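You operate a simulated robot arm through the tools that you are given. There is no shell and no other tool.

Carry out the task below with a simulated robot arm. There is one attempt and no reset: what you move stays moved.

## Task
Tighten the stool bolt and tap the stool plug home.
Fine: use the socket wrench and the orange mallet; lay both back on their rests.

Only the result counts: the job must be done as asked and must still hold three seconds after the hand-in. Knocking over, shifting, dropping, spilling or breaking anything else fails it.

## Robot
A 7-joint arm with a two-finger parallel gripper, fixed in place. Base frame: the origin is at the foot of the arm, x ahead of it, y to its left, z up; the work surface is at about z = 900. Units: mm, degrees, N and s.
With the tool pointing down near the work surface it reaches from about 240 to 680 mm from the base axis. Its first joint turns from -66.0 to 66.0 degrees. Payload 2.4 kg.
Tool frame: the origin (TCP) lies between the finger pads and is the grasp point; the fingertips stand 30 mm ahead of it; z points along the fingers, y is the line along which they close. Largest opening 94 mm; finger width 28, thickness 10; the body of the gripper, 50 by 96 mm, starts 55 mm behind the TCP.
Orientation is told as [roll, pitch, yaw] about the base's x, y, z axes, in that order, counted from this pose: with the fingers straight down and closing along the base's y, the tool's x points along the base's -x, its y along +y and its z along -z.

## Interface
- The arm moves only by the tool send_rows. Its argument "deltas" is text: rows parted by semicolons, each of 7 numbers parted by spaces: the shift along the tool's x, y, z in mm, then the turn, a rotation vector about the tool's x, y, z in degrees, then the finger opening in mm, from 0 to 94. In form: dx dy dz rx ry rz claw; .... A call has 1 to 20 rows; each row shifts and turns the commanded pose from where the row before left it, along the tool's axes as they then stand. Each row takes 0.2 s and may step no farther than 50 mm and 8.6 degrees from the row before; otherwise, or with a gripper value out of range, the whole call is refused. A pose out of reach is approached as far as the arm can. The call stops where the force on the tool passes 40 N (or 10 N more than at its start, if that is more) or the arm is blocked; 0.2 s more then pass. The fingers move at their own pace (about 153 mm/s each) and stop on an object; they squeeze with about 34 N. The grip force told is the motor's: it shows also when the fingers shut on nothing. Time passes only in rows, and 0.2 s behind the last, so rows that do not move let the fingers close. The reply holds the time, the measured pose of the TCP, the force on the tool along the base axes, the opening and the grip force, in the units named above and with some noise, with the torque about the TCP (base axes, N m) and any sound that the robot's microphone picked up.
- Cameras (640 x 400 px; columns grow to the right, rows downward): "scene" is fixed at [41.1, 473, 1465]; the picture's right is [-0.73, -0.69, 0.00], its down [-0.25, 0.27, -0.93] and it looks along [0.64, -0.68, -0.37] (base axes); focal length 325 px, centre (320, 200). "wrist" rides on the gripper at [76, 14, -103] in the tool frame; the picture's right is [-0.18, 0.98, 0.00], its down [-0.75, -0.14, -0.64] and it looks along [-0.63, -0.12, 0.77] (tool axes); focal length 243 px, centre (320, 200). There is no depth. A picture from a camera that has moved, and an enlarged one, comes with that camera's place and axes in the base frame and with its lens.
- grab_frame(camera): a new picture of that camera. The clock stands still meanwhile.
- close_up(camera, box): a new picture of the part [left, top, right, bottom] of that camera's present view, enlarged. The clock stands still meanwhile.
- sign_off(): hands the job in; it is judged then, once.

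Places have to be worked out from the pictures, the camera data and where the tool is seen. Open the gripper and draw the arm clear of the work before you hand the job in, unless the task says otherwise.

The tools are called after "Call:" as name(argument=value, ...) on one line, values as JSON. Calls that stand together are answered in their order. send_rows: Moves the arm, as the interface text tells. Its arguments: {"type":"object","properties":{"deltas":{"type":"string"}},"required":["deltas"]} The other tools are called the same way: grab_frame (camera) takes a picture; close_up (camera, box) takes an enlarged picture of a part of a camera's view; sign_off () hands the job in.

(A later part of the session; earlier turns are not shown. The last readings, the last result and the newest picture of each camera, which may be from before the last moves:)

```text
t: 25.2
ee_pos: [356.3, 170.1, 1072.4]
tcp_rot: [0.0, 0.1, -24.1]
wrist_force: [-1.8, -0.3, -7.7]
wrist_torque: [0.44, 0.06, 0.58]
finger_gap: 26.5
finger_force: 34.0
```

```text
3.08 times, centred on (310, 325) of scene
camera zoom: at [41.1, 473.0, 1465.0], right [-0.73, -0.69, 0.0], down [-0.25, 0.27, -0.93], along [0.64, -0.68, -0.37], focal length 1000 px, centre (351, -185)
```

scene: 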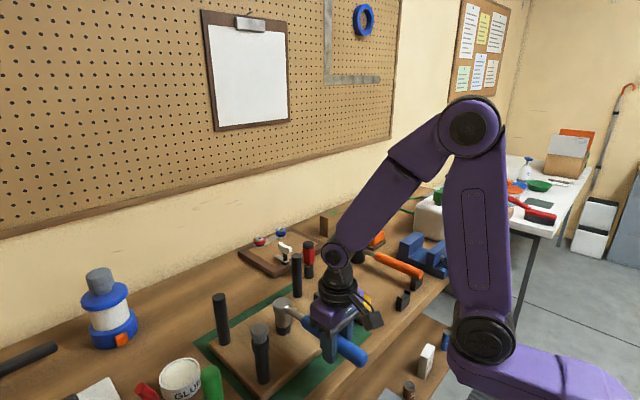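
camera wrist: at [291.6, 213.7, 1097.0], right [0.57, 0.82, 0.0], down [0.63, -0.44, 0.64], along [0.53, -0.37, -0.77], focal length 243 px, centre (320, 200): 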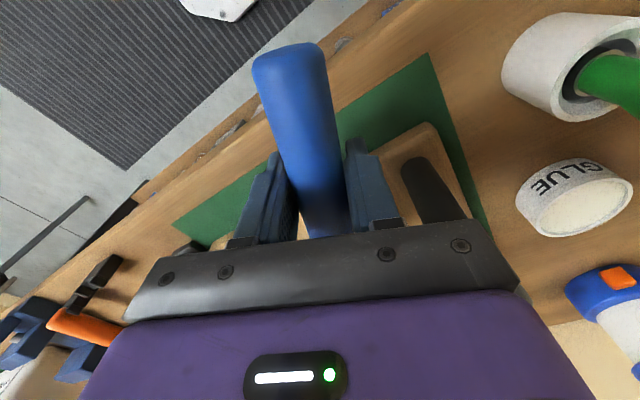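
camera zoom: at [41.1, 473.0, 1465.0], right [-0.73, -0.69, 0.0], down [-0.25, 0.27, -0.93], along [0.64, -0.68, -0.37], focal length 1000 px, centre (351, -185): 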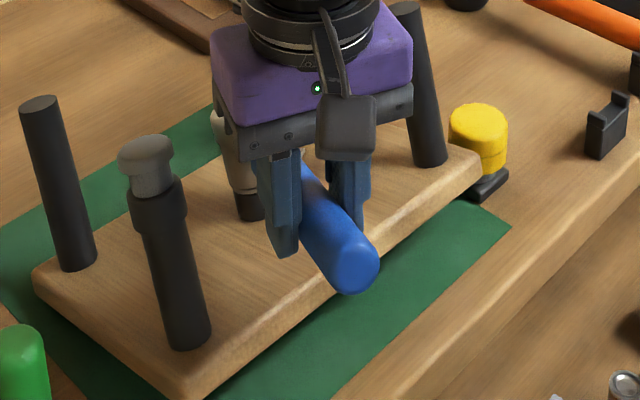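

The stool came up with the wrench because the socket is binding on the bolt. I'll retrace the lift slowly to set the stool back exactly where it was.

Call:
send_rows(deltas="0 0 10 0 0 0 10; 0 0 10 0 0 0 10; 0 0 10 0 0 0 10; 0 0 10 0 0 0 10; 0 0 10 0 0 0 10; 0 0 8 0 0 0 10; 0 0 6 0 0 0 10; 0 0 0 0 0 0 10")

Call:
close_up(camera="scene", box=[190, 240, 390, 400])

Call:
grab_frame(camera="wrist")

```text
t: 27.0
ee_pos: [357.0, 171.4, 1008.3]
tcp_rot: [0.1, 0.0, -24.1]
wrist_force: [-4.9, 4.6, 0.3]
wrist_torque: [0.25, 0.29, 0.66]
finger_gap: 26.9
finger_force: 34.1
```

```text
2.50 times, centred on (290, 320) of scene
camera zoom: at [40.9, 473.1, 1465.0], right [-0.73, -0.69, 0.0], down [-0.25, 0.27, -0.93], along [0.64, -0.68, -0.36], focal length 813 px, centre (395, -100)
```

zoom: 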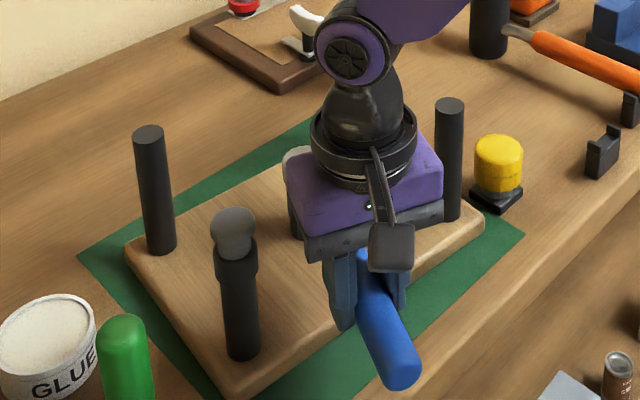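

```text
taken
camera wrist: at [291.4, 213.3, 1110.9], right [0.57, 0.82, 0.0], down [0.63, -0.44, 0.64], along [0.53, -0.36, -0.77], focal length 243 px, centre (320, 200)
```

wrist: 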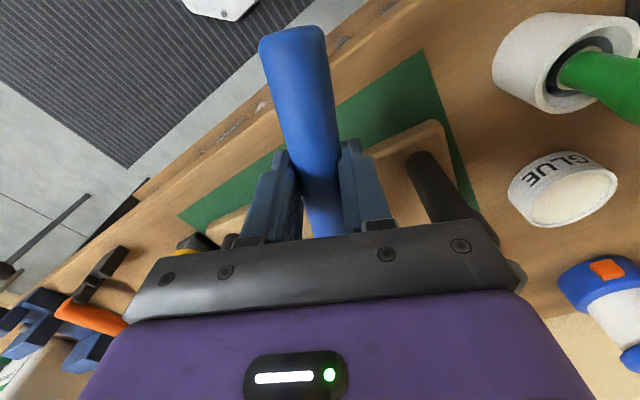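

The stool is nearly back down but still a little raised. I'll keep lowering to the seated height.

Call:
send_rows(deltas="0 0 4 0 0 0 10; 0 0 4 0 0 0 10; 0 0 3 0 0 0 10; 0 0 0 0 0 0 10")

Call:
close_up(camera="scene", box=[190, 220, 390, 400])

```text
t: 28.0
ee_pos: [357.4, 170.2, 998.3]
tcp_rot: [0.2, -0.1, -24.0]
wrist_force: [-1.9, -3.3, 29.4]
wrist_torque: [-0.24, -0.43, -0.37]
finger_gap: 27.1
finger_force: 34.3
```

```text
2.22 times, centred on (290, 310) of scene
camera zoom: at [40.7, 472.8, 1465.1], right [-0.73, -0.69, 0.0], down [-0.25, 0.27, -0.93], along [0.64, -0.68, -0.37], focal length 722 px, centre (387, -44)
```

zoom: 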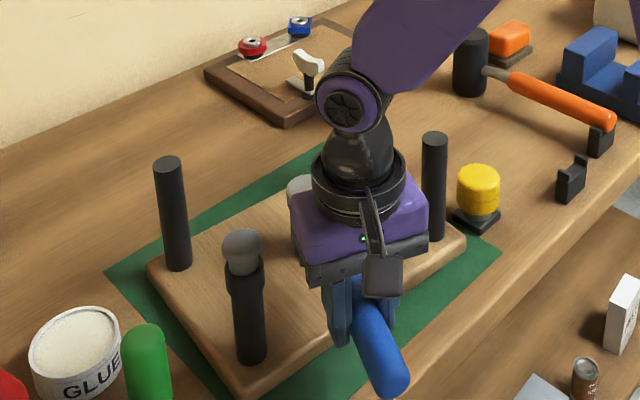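

The lift let the wound-up torque turn the stool slightly, and the grip slid up the handle by about 5 mm. I'm now pressing down with about 29 N, so I'll back off the push first and look again.

Call:
send_rows(deltas="0 0 -2 0 0 0 10; 0 0 0 0 0 0 10")

Call:
close_up(camera="scene", box=[190, 220, 390, 400])

Call:
grab_frame(camera="wrist")

```text
t: 28.6
ee_pos: [356.7, 169.9, 999.5]
tcp_rot: [0.0, 0.0, -24.0]
wrist_force: [8.6, -5.9, 9.4]
wrist_torque: [0.05, 0.21, -0.16]
finger_gap: 27.1
finger_force: 33.7
```

```text
2.22 times, centred on (290, 310) of scene
camera zoom: at [41.3, 472.9, 1465.1], right [-0.73, -0.69, 0.0], down [-0.25, 0.27, -0.93], along [0.64, -0.68, -0.37], focal length 722 px, centre (387, -44)
```

zoom: 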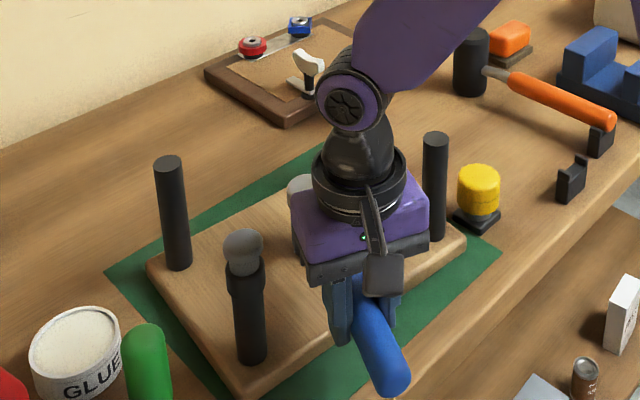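

```text
taken
camera wrist: at [291.8, 213.0, 1102.2], right [0.57, 0.82, 0.0], down [0.63, -0.44, 0.64], along [0.53, -0.37, -0.77], focal length 243 px, centre (320, 200)
```

wrist: 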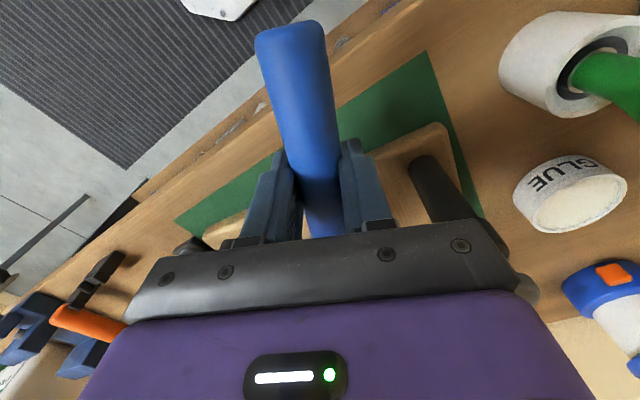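

The stool is flat again but rotated clockwise roughly 5° by the wound-up torque. I'll relieve the residual pull and open the fingers so the wrench stays seated on the bolt. Then I'll rise and inspect before regripping closer to the head.

Call:
send_rows(deltas="-0.8 0 -0.7 0 0 0 10; 0 0 0 0 0 0 30; 0 0 0 0 0 0 50; 0 0 0 0 0 0 60; 0 0 -20 0 0 0 60; 0 0 -40 0 0 0 60; 20 0 -40 0 0 0 60; 0 0 0 0 0 0 60")

Call:
grab_frame(camera="wrist")

Call:
close_up(camera="scene", box=[190, 220, 390, 400])

```text
t: 30.4
ee_pos: [338.9, 179.8, 1100.9]
tcp_rot: [0.0, 0.0, -24.1]
wrist_force: [-0.6, 0.1, -0.4]
wrist_torque: [0.05, 0.0, -0.01]
finger_gap: 59.8
finger_force: 0.1
```

```text
taken
camera wrist: at [274.0, 221.9, 1203.6], right [0.57, 0.82, 0.0], down [0.63, -0.44, 0.64], along [0.53, -0.36, -0.77], focal length 243 px, centre (320, 200)
```

wrist: 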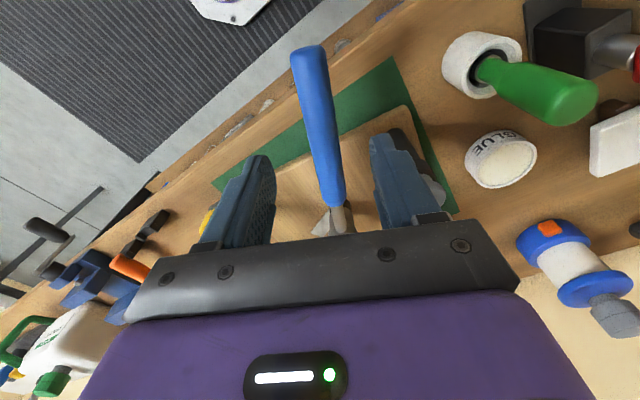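

```text
2.22 times, centred on (290, 310) of scene
camera zoom: at [41.1, 473.0, 1465.0], right [-0.73, -0.69, 0.0], down [-0.25, 0.27, -0.93], along [0.64, -0.68, -0.37], focal length 722 px, centre (387, -44)
```

zoom: 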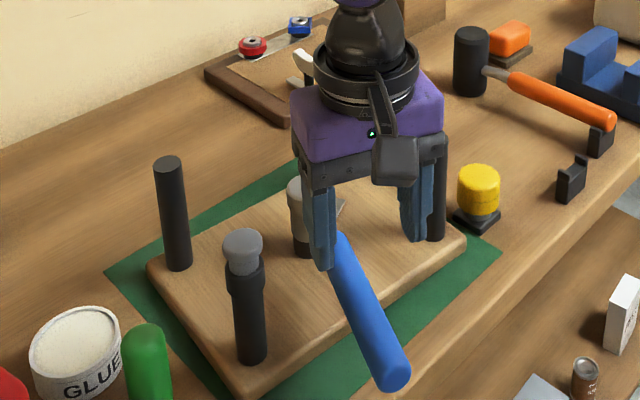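

I'll move the hand aside at this height for a clear look at the wrench on the bolt and at the stool's pose.

Call:
send_rows(deltas="0 0 -30 0 0 0 60; -18 -40 0 0 0 0 60; -18 -40 0 0 0 0 60; -18 -40 0 0 0 0 60; -18 -40 0 0 0 0 60; -18 -40 0 0 0 0 60; 0 0 0 0 0 0 60")

Call:
close_up(camera="scene", box=[190, 220, 390, 400])

Call:
close_up(camera="scene", box=[260, 280, 320, 340])

Call:
grab_frame(camera="wrist")

```text
t: 32.0
ee_pos: [339.9, -41.0, 1129.6]
tcp_rot: [-0.1, -0.1, -24.0]
wrist_force: [0.6, 0.3, -0.6]
wrist_torque: [0.0, 0.0, 0.0]
finger_gap: 60.2
finger_force: 0.0
```

```text
2.22 times, centred on (290, 310) of scene
camera zoom: at [41.1, 473.0, 1465.0], right [-0.73, -0.69, 0.0], down [-0.25, 0.27, -0.93], along [0.64, -0.68, -0.37], focal length 722 px, centre (387, -44)
```

zoom: 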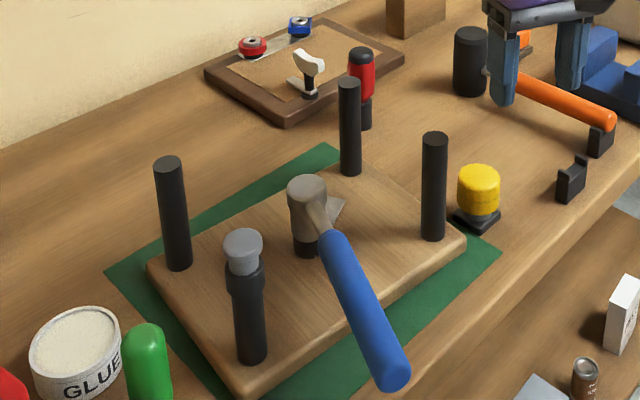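

```text
6.67 times, centred on (290, 310) of scene
camera zoom: at [41.1, 473.0, 1465.0], right [-0.73, -0.69, 0.0], down [-0.25, 0.27, -0.93], along [0.64, -0.68, -0.37], focal length 2167 px, centre (520, -533)
```

zoom: 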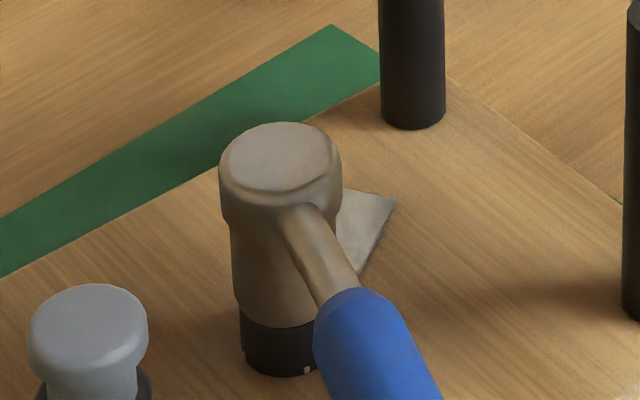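

```text
taken
camera wrist: at [275.1, 2.1, 1233.4], right [0.57, 0.82, 0.0], down [0.63, -0.44, 0.64], along [0.53, -0.36, -0.77], focal length 243 px, centre (320, 200)
```

wrist: 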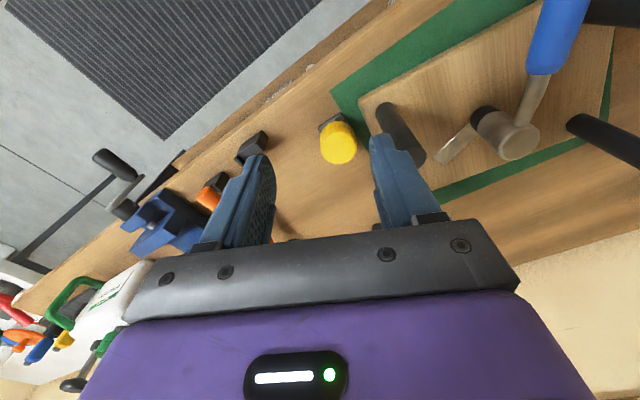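

The wrench stays on the bolt by itself, and the stool shows about 5° clockwise rotation and about 5 mm shift. I can push that back later at a leg. I'll zoom on the boss and its small marks.

Call:
close_up(camera="scene", box=[272, 312, 304, 342])

Call:
close_up(camera="wrist", box=[420, 60, 580, 190])

```text
13.33 times, centred on (288, 327) of scene
camera zoom: at [41.1, 473.0, 1465.0], right [-0.73, -0.69, 0.0], down [-0.25, 0.27, -0.93], along [0.64, -0.68, -0.37], focal length 4334 px, centre (747, -1493)
```

zoom: 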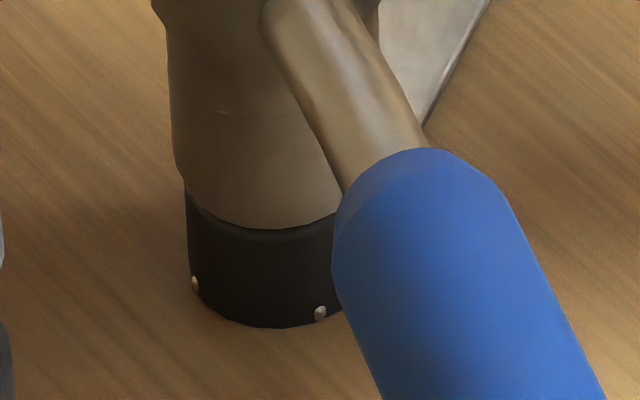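

```text
3.08 times, centred on (500, 125) of wrist
camera zoom: at [275.1, 2.1, 1233.4], right [0.57, 0.82, 0.0], down [0.63, -0.44, 0.64], along [0.53, -0.36, -0.77], focal length 746 px, centre (-234, 431)
```

zoom: 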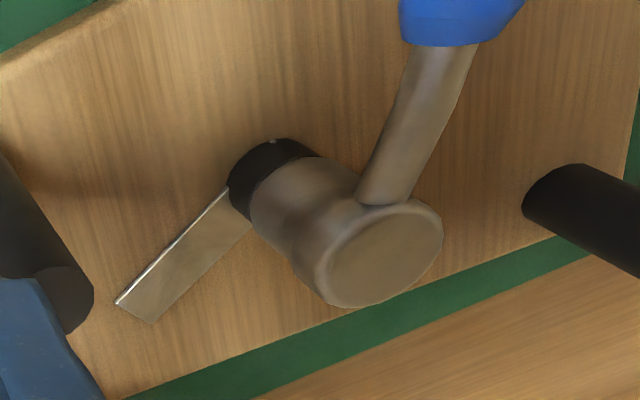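

The washer edge is no longer visible under the socket, so I need to take the wrench off to inspect. I'll go back above the handle, closer to the head (R≈95 mm), for a better-balanced grip.

Call:
send_rows(deltas="2.7 39.4 0 0 0 0 60; 2.7 39.4 0 0 0 0 60; 2.7 39.4 0 0 0 0 60; 2.7 39.4 0 0 0 0 60; 2.8 39.3 0 0 0 0 60; 0 0 40 0 0 0 60; 0 0 0 0 0 0 60")

Call:
grab_frame(camera="wrist")

Call:
close_up(camera="scene", box=[190, 220, 390, 400])

```text
t: 33.6
ee_pos: [407.6, 144.7, 1088.7]
tcp_rot: [0.0, 0.0, -24.0]
wrist_force: [0.3, 0.0, -0.6]
wrist_torque: [-0.01, -0.01, -0.03]
finger_gap: 60.1
finger_force: 0.0
```

```text
taken
camera wrist: at [343.1, 188.3, 1192.4], right [0.57, 0.82, 0.0], down [0.63, -0.44, 0.64], along [0.53, -0.36, -0.77], focal length 243 px, centre (320, 200)
```

wrist: 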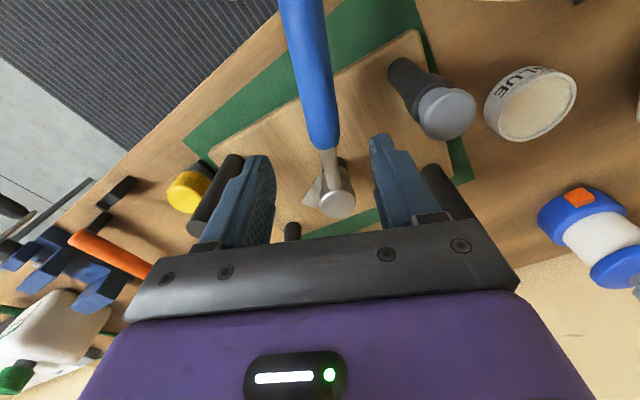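

```text
2.22 times, centred on (290, 310) of scene
camera zoom: at [41.1, 473.1, 1465.0], right [-0.73, -0.69, 0.0], down [-0.25, 0.27, -0.93], along [0.64, -0.68, -0.37], focal length 722 px, centre (387, -44)
```

zoom: 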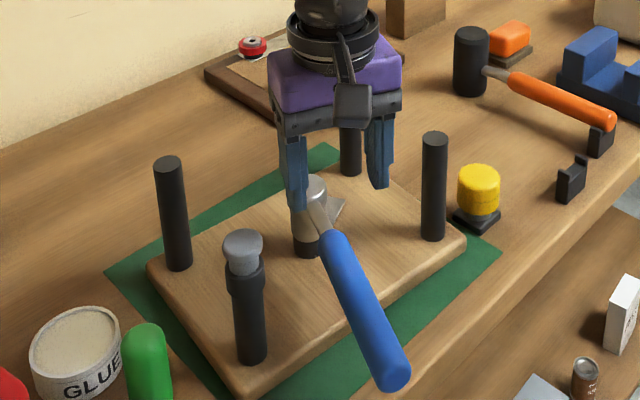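

The handle axis is at about 156.5° with the head near (496.5, 105.5), and the hand is already centred on it. I'll descend to z≈991 and grip.

Call:
send_rows(deltas="0 0 40 0 0 0 60; 0 0 35 0 0 0 60; 0 0 22 0 0 0 60; 0 0 0 0 0 0 45; 0 0 0 0 0 0 35; 0 0 0 0 0 0 10; 0 0 0 0 0 0 10; 0 0 0 0 0 0 10")

Call:
grab_frame(camera="wrist")

Call:
close_up(camera="scene", box=[190, 220, 390, 400])

```text
t: 35.4
ee_pos: [407.3, 145.3, 991.8]
tcp_rot: [0.0, -0.1, -24.0]
wrist_force: [1.7, 5.3, -2.8]
wrist_torque: [0.08, 0.21, 0.6]
finger_gap: 32.1
finger_force: 34.2
```

```text
taken
camera wrist: at [341.9, 187.9, 1095.5], right [0.57, 0.82, 0.0], down [0.63, -0.44, 0.64], along [0.53, -0.36, -0.77], focal length 243 px, centre (320, 200)
```

wrist: 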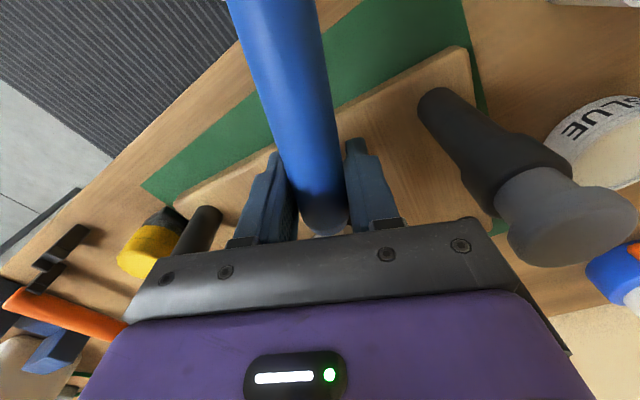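

```text
2.22 times, centred on (290, 310) of scene
camera zoom: at [41.2, 473.2, 1464.9], right [-0.73, -0.69, 0.0], down [-0.25, 0.27, -0.93], along [0.64, -0.68, -0.37], focal length 722 px, centre (387, -44)
```

zoom: 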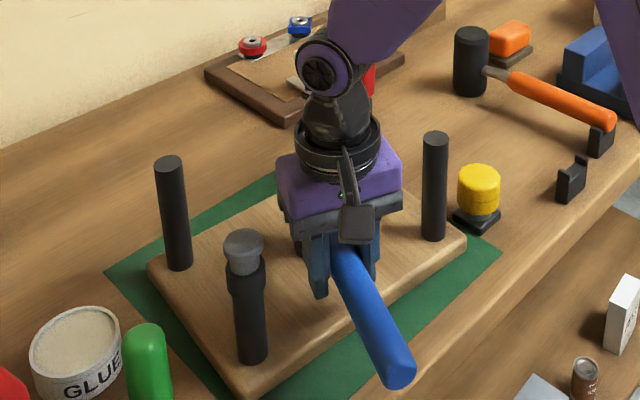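

Gripped squarely, with nearly zero net torque about the bolt but some side force. I'll relieve that with a small shift and turn and read again.

Call:
send_rows(deltas="0 0.6 0 0 0 -1.5 10; 0 0 0 0 0 0 10")

```text
t: 36.0
ee_pos: [408.6, 143.8, 992.4]
tcp_rot: [-0.1, 0.1, -22.6]
wrist_force: [-4.6, -1.3, -0.1]
wrist_torque: [-0.08, -0.07, -0.25]
finger_gap: 31.6
finger_force: 33.3
```

Small residuals remain. I'll trim once more and begin lifting in tiny steps, watching the vertical force.

Call:
send_rows(deltas="0.4 0.1 0 0 0 0.4 10; 0 0 -1.5 0 0 0 10; 0 0 0 0 0 0 10")

```text
t: 36.8
ee_pos: [407.5, 145.2, 993.3]
tcp_rot: [0.0, 0.2, -23.0]
wrist_force: [1.4, -0.4, -12.4]
wrist_torque: [0.3, 0.83, 0.03]
finger_gap: 32.0
finger_force: 33.9
```

The socket is binding because the lift point is off-axis. I'll add a small head-up pitch so the pull acts along the bolt axis.

Call:
send_rows(deltas="0 0 0 0 -1 0 10; 0 0 0 0 0 0 10")

```text
t: 37.4
ee_pos: [406.1, 144.7, 992.8]
tcp_rot: [0.0, -1.0, -23.0]
wrist_force: [-0.1, -2.6, -8.8]
wrist_torque: [0.27, 0.68, -0.09]
finger_gap: 32.0
finger_force: 33.9
```

Call:
close_up(camera="scene", box=[262, 300, 312, 345])

Call:
close_up(camera="scene", box=[190, 220, 390, 400])

```text
8.89 times, centred on (287, 322) of scene
camera zoom: at [41.3, 473.1, 1465.0], right [-0.73, -0.69, 0.0], down [-0.25, 0.27, -0.93], along [0.64, -0.68, -0.37], focal length 2889 px, centre (613, -889)
```

zoom: 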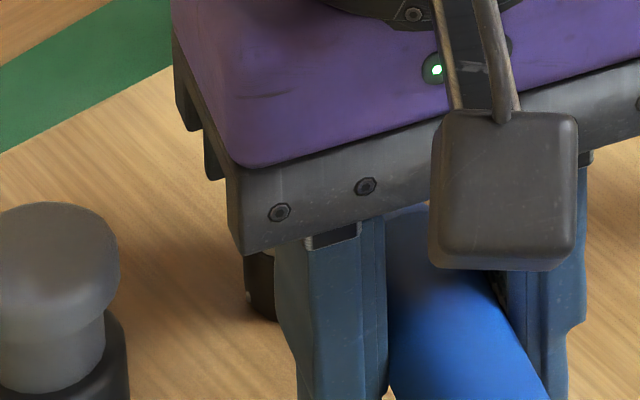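

```text
2.22 times, centred on (290, 310) of scene
camera zoom: at [41.3, 473.1, 1465.0], right [-0.73, -0.69, 0.0], down [-0.25, 0.27, -0.93], along [0.64, -0.68, -0.37], focal length 722 px, centre (387, -44)
```

zoom: 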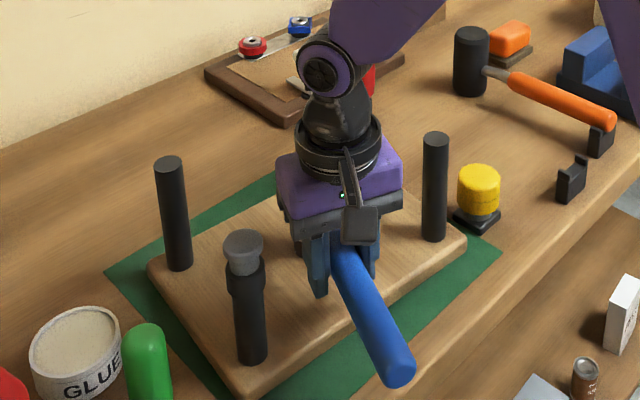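

The stool hasn't moved. I'll dither the yaw by ±1° about the bolt with tiny lifts to break the friction.

Call:
send_rows(deltas="0 -1.7 0 0 0 -1 10; 0 1.7 -0.4 0 0 1 10; 0 -1.7 0 0 0 -1 10; 0 1.7 -0.4 0 0 1 10; 0 0 0 0 0 0 10")

```text
t: 38.6
ee_pos: [407.3, 145.0, 993.6]
tcp_rot: [0.1, -1.0, -23.0]
wrist_force: [-3.9, -1.0, -0.8]
wrist_torque: [0.01, 0.04, -0.17]
finger_gap: 31.9
finger_force: 33.9
```

The dither freed it, and the vertical pull dropped. I'll continue lifting the same way.

Call:
send_rows(deltas="0.3 -1.7 -0.6 0 0 -1 10; 0 1.7 -0.6 0 0 1 10; 0 -1.7 -0.6 0 0 -1 10; 0 1.7 -0.6 0 0 1 10; 0 0 0 0 0 0 10")

```text
t: 39.8
ee_pos: [408.0, 146.5, 996.6]
tcp_rot: [0.1, -1.0, -23.0]
wrist_force: [1.4, -0.2, -3.3]
wrist_torque: [0.03, -0.03, 0.02]
finger_gap: 31.9
finger_force: 34.1
```

The load is now only the wrench's own weight, so it is sliding freely. I'll lift on in small steps.

Call:
send_rows(deltas="0 0 -1 0 0 0 10; 0 0 -1 0 0 0 10; 0 0 -1 0 0 0 10; 0 0 0 0 0 0 10")

```text
t: 40.8
ee_pos: [405.6, 145.2, 1000.6]
tcp_rot: [0.0, -0.9, -23.0]
wrist_force: [-3.1, -1.3, -4.2]
wrist_torque: [0.0, 0.26, -0.21]
finger_gap: 32.1
finger_force: 33.7
```

Call:
send_rows(deltas="0.2 0 -1 0 0 0 10; 0 -1 -1 0 0 -0.6 10; 0 1 -1 0 0 0.6 10; 0 0 -1 0 0 0 10; 0 0 0 0 0 0 10")

```text
t: 42.0
ee_pos: [406.1, 145.2, 1003.9]
tcp_rot: [0.0, -1.1, -22.9]
wrist_force: [0.3, 0.2, -2.0]
wrist_torque: [0.01, 0.01, -0.01]
finger_gap: 31.8
finger_force: 33.9
```

Everything reads free. I'll raise the socket clear of the hex and higher, then look.

Call:
send_rows(deltas="0 0 -2 0 0 0 10; 0 0 -3 0 0 0 10; 0 0 -4 0 0 0 10; 0 0 0 0 0 0 10")

Call:
close_up(camera="scene", box=[190, 220, 390, 400])

```text
t: 43.0
ee_pos: [405.8, 146.3, 1012.3]
tcp_rot: [-0.1, -1.1, -22.9]
wrist_force: [-0.1, 0.1, -2.6]
wrist_torque: [0.01, 0.0, 0.02]
finger_gap: 31.8
finger_force: 34.1
```

```text
2.22 times, centred on (290, 310) of scene
camera zoom: at [41.1, 473.1, 1465.0], right [-0.73, -0.69, 0.0], down [-0.25, 0.27, -0.93], along [0.64, -0.68, -0.37], focal length 722 px, centre (387, -44)
```

zoom: 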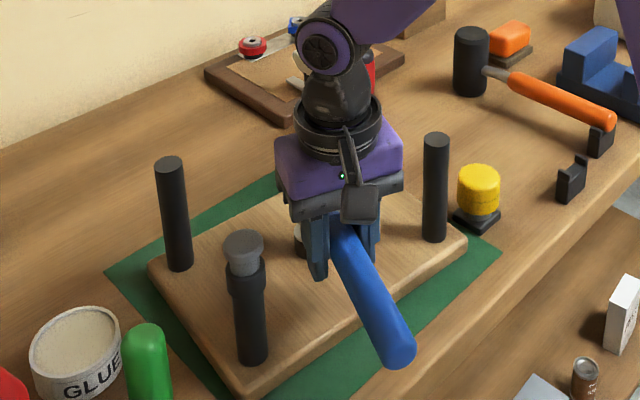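

The stool stayed put and the wrench is free. I'll raise it above the legs and look at the bolt.

Call:
send_rows(deltas="0 0 -35 0 0 0 10; 0 0 -40 0 1 0 10; 0 0 -35 0 0 0 10; 40 0 0 0 0 0 10; 40 0 0 0 0 0 10; 0 0 0 0 0 0 10")

Call:
close_up(camera="scene", box=[190, 220, 390, 400])

Call:
close_up(camera="scene", box=[270, 310, 302, 340])

Call:
grab_frame(camera="wrist")

```text
t: 44.4
ee_pos: [331.4, 177.2, 1123.8]
tcp_rot: [0.0, 0.0, -22.8]
wrist_force: [-0.5, -1.1, -3.5]
wrist_torque: [0.0, 0.01, 0.01]
finger_gap: 31.8
finger_force: 34.0
```

```text
2.22 times, centred on (290, 310) of scene
camera zoom: at [41.1, 473.1, 1465.0], right [-0.73, -0.69, 0.0], down [-0.25, 0.27, -0.93], along [0.64, -0.68, -0.37], focal length 722 px, centre (387, -44)
```

zoom: 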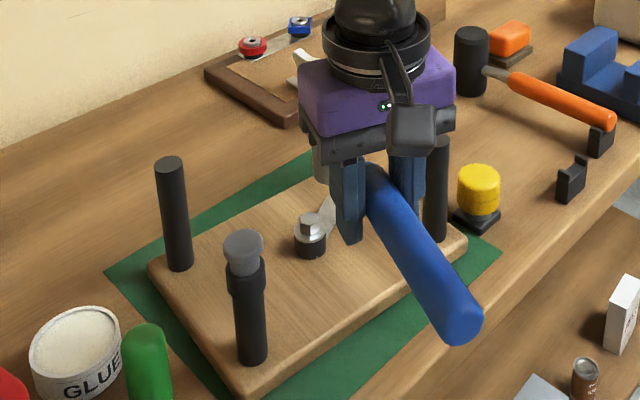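

```text
13.33 times, centred on (286, 325) of scene
camera zoom: at [41.1, 473.1, 1465.0], right [-0.73, -0.69, 0.0], down [-0.25, 0.27, -0.93], along [0.64, -0.68, -0.37], focal length 4334 px, centre (773, -1467)
```

zoom: 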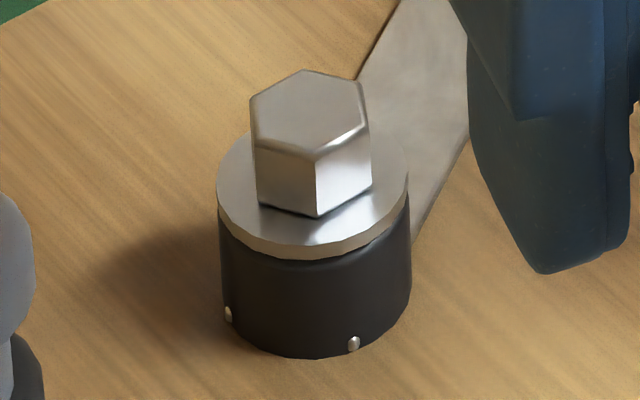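

```text
taken
camera wrist: at [264.9, 219.6, 1227.0], right [0.55, 0.83, 0.0], down [0.64, -0.42, 0.64], along [0.53, -0.35, -0.77], focal length 243 px, centre (320, 200)
```

wrist: 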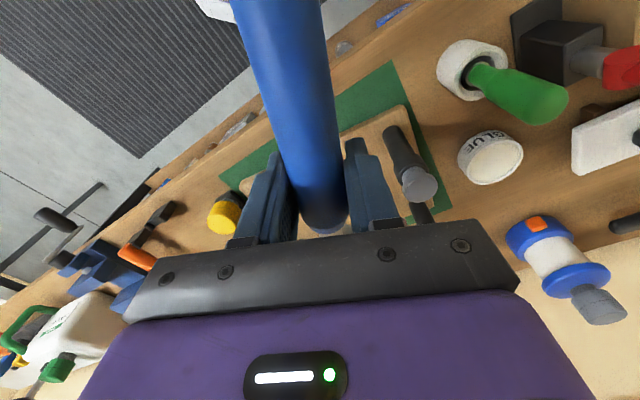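

The hex has turned roughly 30–35° clockwise, and the bolt torque jumped to about 0.7 N·m only at the end of the swing. I'll reseat at the same hex flat (yaw ≈ -19°, bolt now near (492, 107)) to confirm whether it is tight.

Call:
send_rows(deltas="0 0 0 0 0 -3.8 10; -41 -6 0 0 0 0 10; -41 -6 0 0 0 0 10; 0 0 40 0 0 0 10; 0 0 40 0 0 0 10; 0 0 25 0 0 0 10; 0 0 0 0 0 0 10")

Call:
close_up(camera="scene", box=[250, 290, 310, 345])

Call:
grab_frame(camera="wrist")

```text
t: 46.0
ee_pos: [405.9, 140.7, 1018.9]
tcp_rot: [0.0, 0.0, -19.1]
wrist_force: [-0.2, -0.2, -2.3]
wrist_torque: [-0.02, -0.03, 0.01]
finger_gap: 31.8
finger_force: 34.3
```

```text
7.27 times, centred on (280, 318) of scene
camera zoom: at [41.1, 473.1, 1465.0], right [-0.73, -0.69, 0.0], down [-0.25, 0.27, -0.93], along [0.64, -0.68, -0.37], focal length 2364 px, centre (611, -654)
```

zoom: 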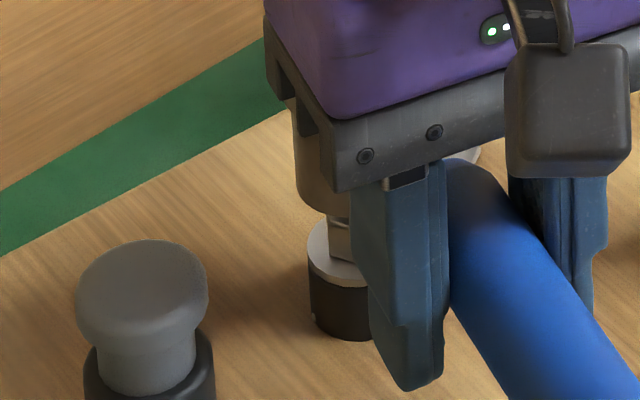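

```text
taken
camera wrist: at [336.9, 176.7, 1121.6], right [0.5, 0.87, 0.0], down [0.67, -0.38, 0.64], along [0.56, -0.32, -0.77], focal length 243 px, centre (320, 200)
```

wrist: 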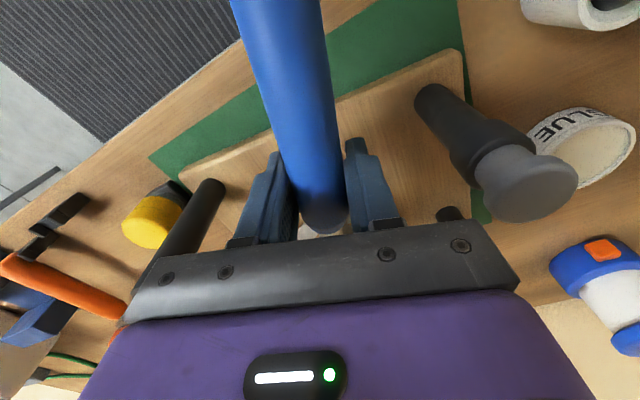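

Both the picture and the kinematics say to shift about 1.3 mm toward (-x, -y). I'll apply that and lower to contact.

Call:
send_rows(deltas="0.5 -1.5 5 0 0 0 10; 0 0 4 0 0 0 10; 0 0 2 0 0 0 10; 0 0 0 0 0 0 10")

```text
t: 47.0
ee_pos: [405.0, 137.7, 1007.4]
tcp_rot: [0.0, 0.0, -19.1]
wrist_force: [1.2, 0.0, -3.0]
wrist_torque: [-0.02, 0.02, 0.0]
finger_gap: 32.0
finger_force: 33.7
```

Call:
send_rows(deltas="0 0 1.5 0 0 0 10; 0 0 1.5 0 0 0 10; 0 0 0 0 0 0 10")

```text
t: 47.8
ee_pos: [404.7, 138.2, 1005.3]
tcp_rot: [0.1, -0.2, -19.0]
wrist_force: [-1.7, 4.3, 7.9]
wrist_torque: [-0.07, -0.75, 0.33]
finger_gap: 31.8
finger_force: 33.7
```

Contact, with a side force toward +y. I'll ease up, shift about 1.2 mm that way, and retry.

Call:
send_rows(deltas="0.5 1.1 -1.5 0 0 0 10; 0 0 0 0 0 0 10; 0 0 1.5 0 0 0 10; 0 0 0 0 0 0 10")

Call:
close_up(camera="scene", box=[250, 290, 310, 345])

```text
t: 48.8
ee_pos: [404.5, 139.3, 1003.8]
tcp_rot: [0.0, 0.1, -19.2]
wrist_force: [1.5, -0.2, -3.2]
wrist_torque: [0.01, -0.01, -0.01]
finger_gap: 32.0
finger_force: 33.5
```

```text
7.27 times, centred on (280, 318) of scene
camera zoom: at [41.2, 473.1, 1465.0], right [-0.73, -0.69, 0.0], down [-0.25, 0.27, -0.93], along [0.64, -0.68, -0.37], focal length 2364 px, centre (611, -654)
```

zoom: 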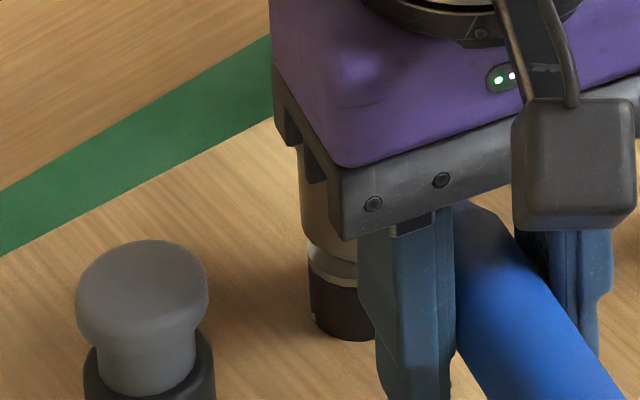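

It dropped in cleanly at z=1003.8 with no load. I'll lower to near the seat.

Call:
send_rows(deltas="0 0 1.5 0 0 0 10; 0 0 1.5 0 0 0 10; 0 0 1.5 0 0 0 10; 0 0 1.5 0 0 0 10; 0 0 0 0 0 0 10")

```text
t: 50.0
ee_pos: [405.2, 138.3, 998.7]
tcp_rot: [0.0, 0.0, -19.2]
wrist_force: [1.6, -1.0, -2.0]
wrist_torque: [-0.11, -0.13, -0.06]
finger_gap: 32.0
finger_force: 34.2
```

Engaged about 9 mm. I'll go 2 mm more and start turning clockwise in 2° steps, computing the bolt torque from each reading.

Call:
send_rows(deltas="0 0 1.5 0 0 0 10; -0.06 3.21 0 0 0 2 10; -0.06 3.21 0 0 0 2 10; 0 0 0 0 0 0 10")

```text
t: 51.0
ee_pos: [407.3, 145.6, 996.2]
tcp_rot: [0.0, 0.0, -23.1]
wrist_force: [1.3, 2.2, -2.4]
wrist_torque: [0.0, -0.15, 0.27]
finger_gap: 32.0
finger_force: 34.1
```

Call:
send_rows(deltas="-0.06 3.21 0 0 0 2 10; -0.06 3.21 0 0 0 2 10; 0 0 0 0 0 0 10")

```text
t: 51.8
ee_pos: [409.5, 149.2, 995.8]
tcp_rot: [0.0, 0.0, -27.2]
wrist_force: [-2.6, -2.4, 4.5]
wrist_torque: [-0.47, -0.74, 0.26]
finger_gap: 31.7
finger_force: 34.2
```

The bolt torque has risen to about 0.57 N·m right after taking up the play. I'll go 2° further.

Call:
send_rows(deltas="-0.06 3.21 0 0 0 2 10; 0 0 0 0 0 0 10")

Call:
close_up(camera="scene", box=[190, 220, 390, 400])

```text
t: 52.4
ee_pos: [411.9, 154.0, 996.2]
tcp_rot: [0.0, 0.0, -29.2]
wrist_force: [-0.3, -0.1, -6.0]
wrist_torque: [-0.06, -0.14, 0.6]
finger_gap: 32.1
finger_force: 33.7
```

```text
2.22 times, centred on (290, 310) of scene
camera zoom: at [41.2, 473.1, 1465.0], right [-0.73, -0.69, 0.0], down [-0.25, 0.27, -0.93], along [0.64, -0.68, -0.37], focal length 722 px, centre (387, -44)
```

zoom: 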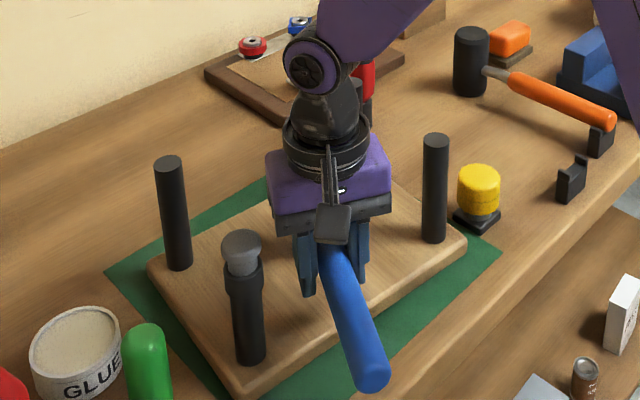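

Torque is holding around 0.6 N·m and the stool is unmoved. I'll continue 4° and compare.

Call:
send_rows(deltas="-0.06 3.21 0 0 0 2 10; -0.06 3.21 0 0 0 2 10; 0 0 0 0 0 0 10")

Call:
close_up(camera="scene", box=[190, 220, 390, 400])

```text
t: 53.2
ee_pos: [413.2, 158.4, 996.5]
tcp_rot: [0.0, -0.1, -33.2]
wrist_force: [0.3, 1.5, -9.8]
wrist_torque: [0.09, 0.06, 0.64]
finger_gap: 31.9
finger_force: 34.1
```

```text
2.22 times, centred on (290, 310) of scene
camera zoom: at [41.2, 473.1, 1465.0], right [-0.73, -0.69, 0.0], down [-0.25, 0.27, -0.93], along [0.64, -0.68, -0.37], focal length 722 px, centre (387, -44)
```

zoom: 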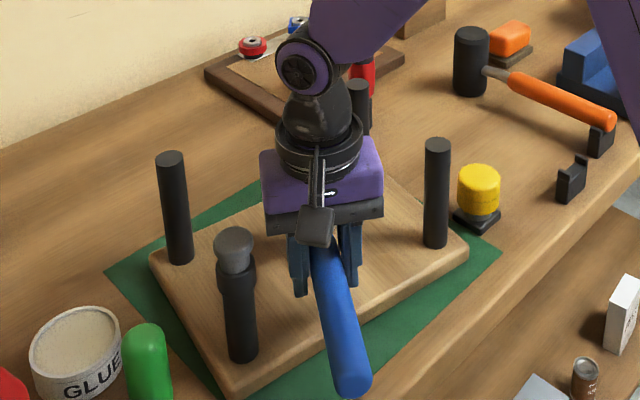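

The stool has now begun turning with the wrench, partly because I'm pulling up about 7 N on it. I'll stop turning, take out that lift by lowering slightly, and read the torque.

Call:
send_rows(deltas="0 0 1.5 0 0 0 10; 0 0 0 0 0 0 10")

```text
t: 53.8
ee_pos: [414.2, 159.9, 995.8]
tcp_rot: [0.2, -0.2, -33.1]
wrist_force: [-5.8, 3.2, 8.6]
wrist_torque: [-0.47, -0.84, 0.41]
finger_gap: 31.8
finger_force: 34.0
```

Call:
send_rows(deltas="-0.06 3.21 0 0 0 2 10; 0 0 0 0 0 0 10")

Call:
close_up(camera="scene", box=[190, 220, 390, 400])

```text
t: 54.4
ee_pos: [415.7, 161.0, 995.8]
tcp_rot: [0.0, -0.1, -35.2]
wrist_force: [-5.0, 2.9, 0.8]
wrist_torque: [-0.22, -0.39, 0.69]
finger_gap: 32.0
finger_force: 34.1
```

```text
2.22 times, centred on (290, 310) of scene
camera zoom: at [40.9, 473.1, 1465.0], right [-0.73, -0.69, 0.0], down [-0.25, 0.27, -0.93], along [0.64, -0.68, -0.36], focal length 722 px, centre (387, -44)
```

zoom: 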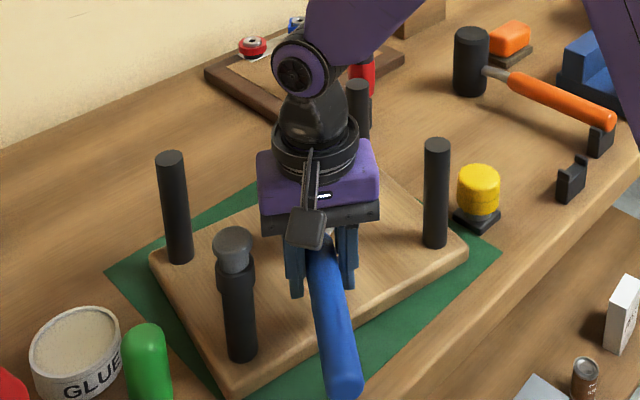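

The stool held still at about 0.74 N·m. I'll press a bit more and take another 2° to load the bolt further.

Call:
send_rows(deltas="-0.06 3.21 1 0 0 2 10; 0 0 0 0 0 0 10")

Call:
close_up(camera="scene", box=[190, 220, 390, 400])

```text
t: 55.0
ee_pos: [417.8, 164.1, 993.7]
tcp_rot: [0.1, -0.1, -37.4]
wrist_force: [1.6, -1.4, 4.6]
wrist_torque: [-0.18, -0.25, 0.65]
finger_gap: 32.2
finger_force: 34.4
```

```text
2.22 times, centred on (290, 310) of scene
camera zoom: at [41.1, 473.0, 1465.0], right [-0.73, -0.69, 0.0], down [-0.25, 0.27, -0.93], along [0.64, -0.68, -0.37], focal length 722 px, centre (387, -44)
```

zoom: 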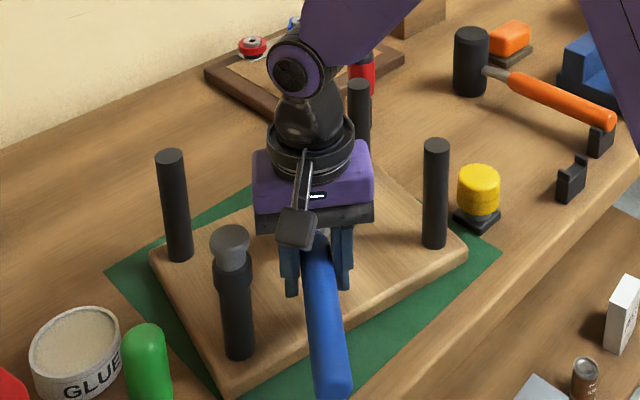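

The stool barely moved this time while the wrench turned 4°, so the bolt may be turning against a firm ~0.7 N·m. I'll continue a few degrees with downward pressure to keep the stool still.

Call:
send_rows(deltas="-0.06 3.21 1 0 0 2 10; -0.06 3.21 0 0 0 2 10; 0 0 0 0 0 0 10")

Call:
close_up(camera="scene", box=[190, 220, 390, 400])

```text
t: 55.8
ee_pos: [423.0, 170.1, 993.4]
tcp_rot: [0.0, -0.1, -41.2]
wrist_force: [1.5, -5.6, 8.6]
wrist_torque: [-0.28, -0.22, 0.51]
finger_gap: 32.2
finger_force: 34.0
```

```text
2.22 times, centred on (290, 310) of scene
camera zoom: at [41.0, 472.8, 1465.1], right [-0.73, -0.69, 0.0], down [-0.25, 0.27, -0.93], along [0.64, -0.68, -0.37], focal length 722 px, centre (387, -44)
```

zoom: 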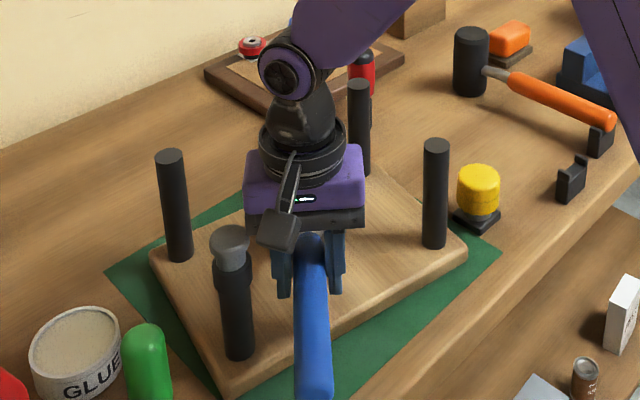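

The stool is holding still while the bolt turns, with torque rising to about 0.8 N·m. I'll continue 4° more, watching clearance to the plug leg.

Call:
send_rows(deltas="-0.06 3.21 0.5 0 0 2 10; -0.06 3.21 0 0 0 2 10; 0 0 0 0 0 0 10")

Call:
close_up(camera="scene", box=[190, 220, 390, 400])

Call:
grab_frame(camera="wrist")

```text
t: 56.6
ee_pos: [428.0, 173.8, 992.3]
tcp_rot: [0.1, 0.0, -45.2]
wrist_force: [-0.6, -2.4, 9.2]
wrist_torque: [-0.27, -0.18, 0.46]
finger_gap: 32.1
finger_force: 34.2
```

```text
2.22 times, centred on (290, 310) of scene
camera zoom: at [40.9, 473.0, 1465.0], right [-0.73, -0.69, 0.0], down [-0.25, 0.27, -0.93], along [0.64, -0.68, -0.37], focal length 722 px, centre (387, -44)
```

zoom: 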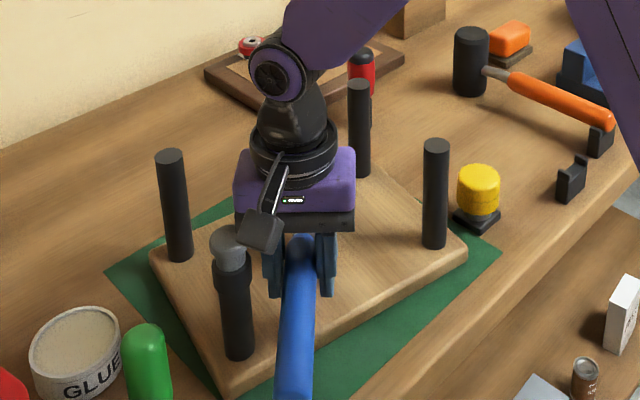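

```text
taken
camera wrist: at [381.6, 236.9, 1096.5], right [0.83, 0.56, 0.0], down [0.43, -0.64, 0.64], along [0.36, -0.53, -0.77], focal length 243 px, centre (320, 200)
```

wrist: 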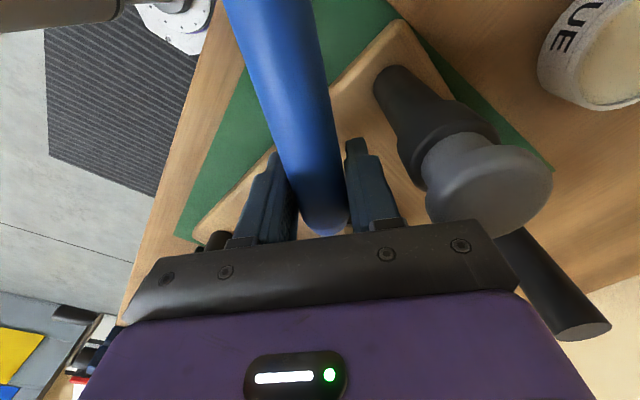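

Clearance is still okay and the stool is fixed. Four more degrees, then I'll reassess.

Call:
send_rows(deltas="-0.06 3.21 0.3 0 0 2 10; -0.06 3.21 0 0 0 2 10; 0 0 0 0 0 0 10")

Call:
close_up(camera="scene", box=[190, 220, 390, 400])

```text
t: 57.4
ee_pos: [431.2, 178.4, 991.9]
tcp_rot: [0.1, 0.1, -49.2]
wrist_force: [-1.3, 4.7, 8.7]
wrist_torque: [-0.13, -0.23, 0.5]
finger_gap: 32.4
finger_force: 33.9
```

```text
2.22 times, centred on (290, 310) of scene
camera zoom: at [40.9, 473.1, 1465.0], right [-0.73, -0.69, 0.0], down [-0.25, 0.27, -0.93], along [0.64, -0.68, -0.36], focal length 722 px, centre (387, -44)
```

zoom: 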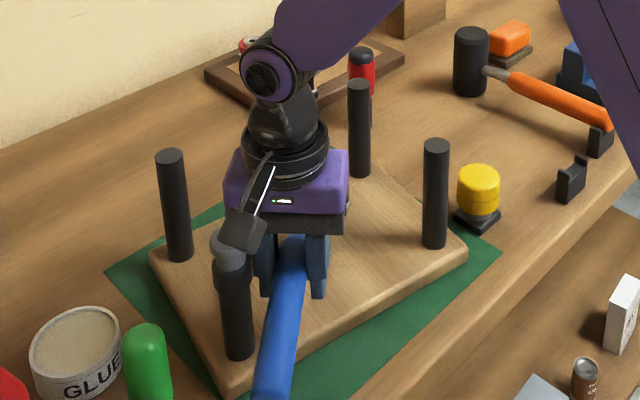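

That's about the limit of this swing. I'll back off counter-clockwise a little to unload, and raise off the downward press.

Call:
send_rows(deltas="0 -3.2 -0.8 0 0 -2 10; 0 -1.6 -0.5 0 0 -1 10; 0 0 0 0 0 0 10")

```text
t: 58.2
ee_pos: [428.2, 174.4, 991.0]
tcp_rot: [0.0, -0.1, -46.1]
wrist_force: [4.0, 1.2, -8.6]
wrist_torque: [0.69, 0.62, 0.26]
finger_gap: 31.7
finger_force: 33.7
```

Torque is neutral but it's already pulling up slightly. I'll lower 0.6 mm and dither as before.

Call:
send_rows(deltas="0 0 0.6 0 0 0 10; 0 -1.6 0 0 0 -1 10; 0 1.6 -0.3 0 0 1 10; 0 -1.6 -0.3 0 0 -1 10; 0 1.6 -0.3 0 0 1 10; 0 0 0 0 0 0 10")

```text
t: 59.6
ee_pos: [427.7, 174.7, 993.2]
tcp_rot: [-0.1, 0.1, -46.2]
wrist_force: [2.7, -1.4, -9.7]
wrist_torque: [0.65, 0.62, 0.0]
finger_gap: 31.5
finger_force: 33.8
```

Call:
send_rows(deltas="0 -2.4 0 0 -0.5 -1.5 10; 0 2.4 0 0 -0.5 1.5 10; 0 -2.4 0 0 0 -1.5 10; 0 2.4 -0.2 0 0 1.5 10; 0 -2.4 0 0 0 -1.5 10; 0 0 0 0 0 0 10")

```text
t: 61.0
ee_pos: [426.5, 173.8, 992.9]
tcp_rot: [0.0, -0.9, -44.6]
wrist_force: [-0.1, 1.2, -9.6]
wrist_torque: [0.63, 0.62, -0.01]
finger_gap: 32.0
finger_force: 33.9
```

Still binding. I'll use a wider dither within the hex play, moving further counter-clockwise.

Call:
send_rows(deltas="0 -3.2 0 0 0 -2 10; 0 3.2 0 0 0 2 10; 0 -3.2 0 0 0 -2 10; 0 3.2 0 0 0 2 10; 0 -3.2 0 0 0 -2 10; 0 0 0 0 0 0 10")

```text
t: 62.4
ee_pos: [424.7, 171.2, 994.4]
tcp_rot: [0.1, -1.0, -42.6]
wrist_force: [0.9, 1.4, -3.2]
wrist_torque: [0.27, 0.23, 0.0]
finger_gap: 31.6
finger_force: 34.1
```

The wider dither works; the pull is down to the wrench's weight. I'll keep dithering with small lifts.

Call:
send_rows(deltas="0 2.4 -0.5 0 0 1.5 10; 0 -2.4 -0.5 0 0 -1.5 10; 0 2.4 -0.5 0 0 1.5 10; 0 -2.4 -0.5 0 0 -1.5 10; 0 0 0 0 0 0 10")

```text
t: 63.6
ee_pos: [422.3, 171.6, 996.5]
tcp_rot: [-0.3, -0.9, -42.7]
wrist_force: [-2.3, -1.3, -13.8]
wrist_torque: [0.5, 0.65, -0.28]
finger_gap: 31.9
finger_force: 33.9
```

Call:
send_rows(deltas="-0.3 0 0.8 0 0 0 10; 0 3.2 0 0 0 2 10; 0 -3.2 0 0 0 -2 10; 0 3.2 0 0 0 2 10; 0 -3.2 0 0 0 -2 10; 0 1.6 0 0 0 1 10; 0 0 0 0 0 0 10")

Call:
close_up(camera="scene", box=[190, 220, 390, 400])

```text
t: 65.2
ee_pos: [424.9, 172.5, 995.6]
tcp_rot: [-0.1, -1.0, -43.5]
wrist_force: [-1.7, 0.8, -1.1]
wrist_torque: [-0.13, -0.13, -0.07]
finger_gap: 31.7
finger_force: 34.6
```

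```text
2.22 times, centred on (290, 310) of scene
camera zoom: at [41.1, 473.1, 1465.0], right [-0.73, -0.69, 0.0], down [-0.25, 0.27, -0.93], along [0.64, -0.68, -0.37], focal length 722 px, centre (387, -44)
```

zoom: 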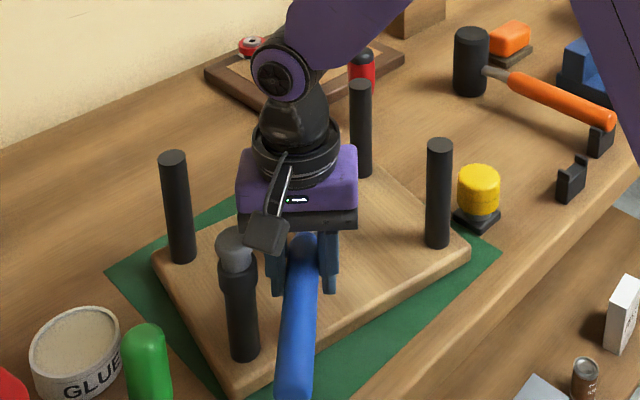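

Freed again with low loads. I'll continue with gentler lifts between dithers.

Call:
send_rows(deltas="0 1.6 -0.5 0 0 1 10; 0 -1.6 -0.5 0 0 -1 10; 0 1.6 -0.5 0 0 1 10; 0 -1.6 -0.3 0 0 -1 10; 0 1.6 0 0 0 1 10; 0 -1.6 0 0 0 -1 10; 0 0 0 0 0 0 10")

```text
t: 66.8
ee_pos: [425.0, 171.3, 996.5]
tcp_rot: [0.0, -1.0, -43.6]
wrist_force: [4.2, -3.1, -4.0]
wrist_torque: [-0.03, -0.06, 0.03]
finger_gap: 31.8
finger_force: 34.0
```

Call:
send_rows(deltas="-0.5 1.6 -0.5 0 0 1 10; 0 -1.6 -0.5 0 0 -1 10; 0 1.6 -0.5 0 0 1 10; 0 -1.6 -0.5 0 0 -1 10; 0 1.6 0 0 0 1 10; 0 -1.6 0 0 0 -1 10; 0 0 0 0 0 0 10")

```text
t: 68.4
ee_pos: [425.2, 172.2, 998.4]
tcp_rot: [0.0, -1.0, -43.5]
wrist_force: [-0.1, -1.2, -3.0]
wrist_torque: [0.0, 0.08, -0.1]
finger_gap: 31.9
finger_force: 33.8
```

Loads are clean. I'll keep lifting off.

Call:
send_rows(deltas="0 0 -1 0 0 0 10; 0 1 -1 0 0 0.6 10; 0 -1 -1 0 0 -0.6 10; 0 0 -1 0 0 0 10; 0 0 0 0 0 0 10")

```text
t: 69.6
ee_pos: [424.3, 172.8, 1003.3]
tcp_rot: [0.0, -1.0, -43.6]
wrist_force: [-1.5, 1.3, -3.3]
wrist_torque: [0.1, 0.16, -0.11]
finger_gap: 31.7
finger_force: 34.3
```

Call:
send_rows(deltas="0 0 -1.5 0 0 0 10; 0 0 -2 0 0 0 10; 0 0 -3 0 0 0 10; 0 0 0 0 0 0 10")

```text
t: 70.6
ee_pos: [425.3, 172.6, 1009.9]
tcp_rot: [0.0, -0.9, -43.6]
wrist_force: [0.1, -1.3, -3.3]
wrist_torque: [-0.01, 0.04, 0.02]
finger_gap: 31.7
finger_force: 34.3
```

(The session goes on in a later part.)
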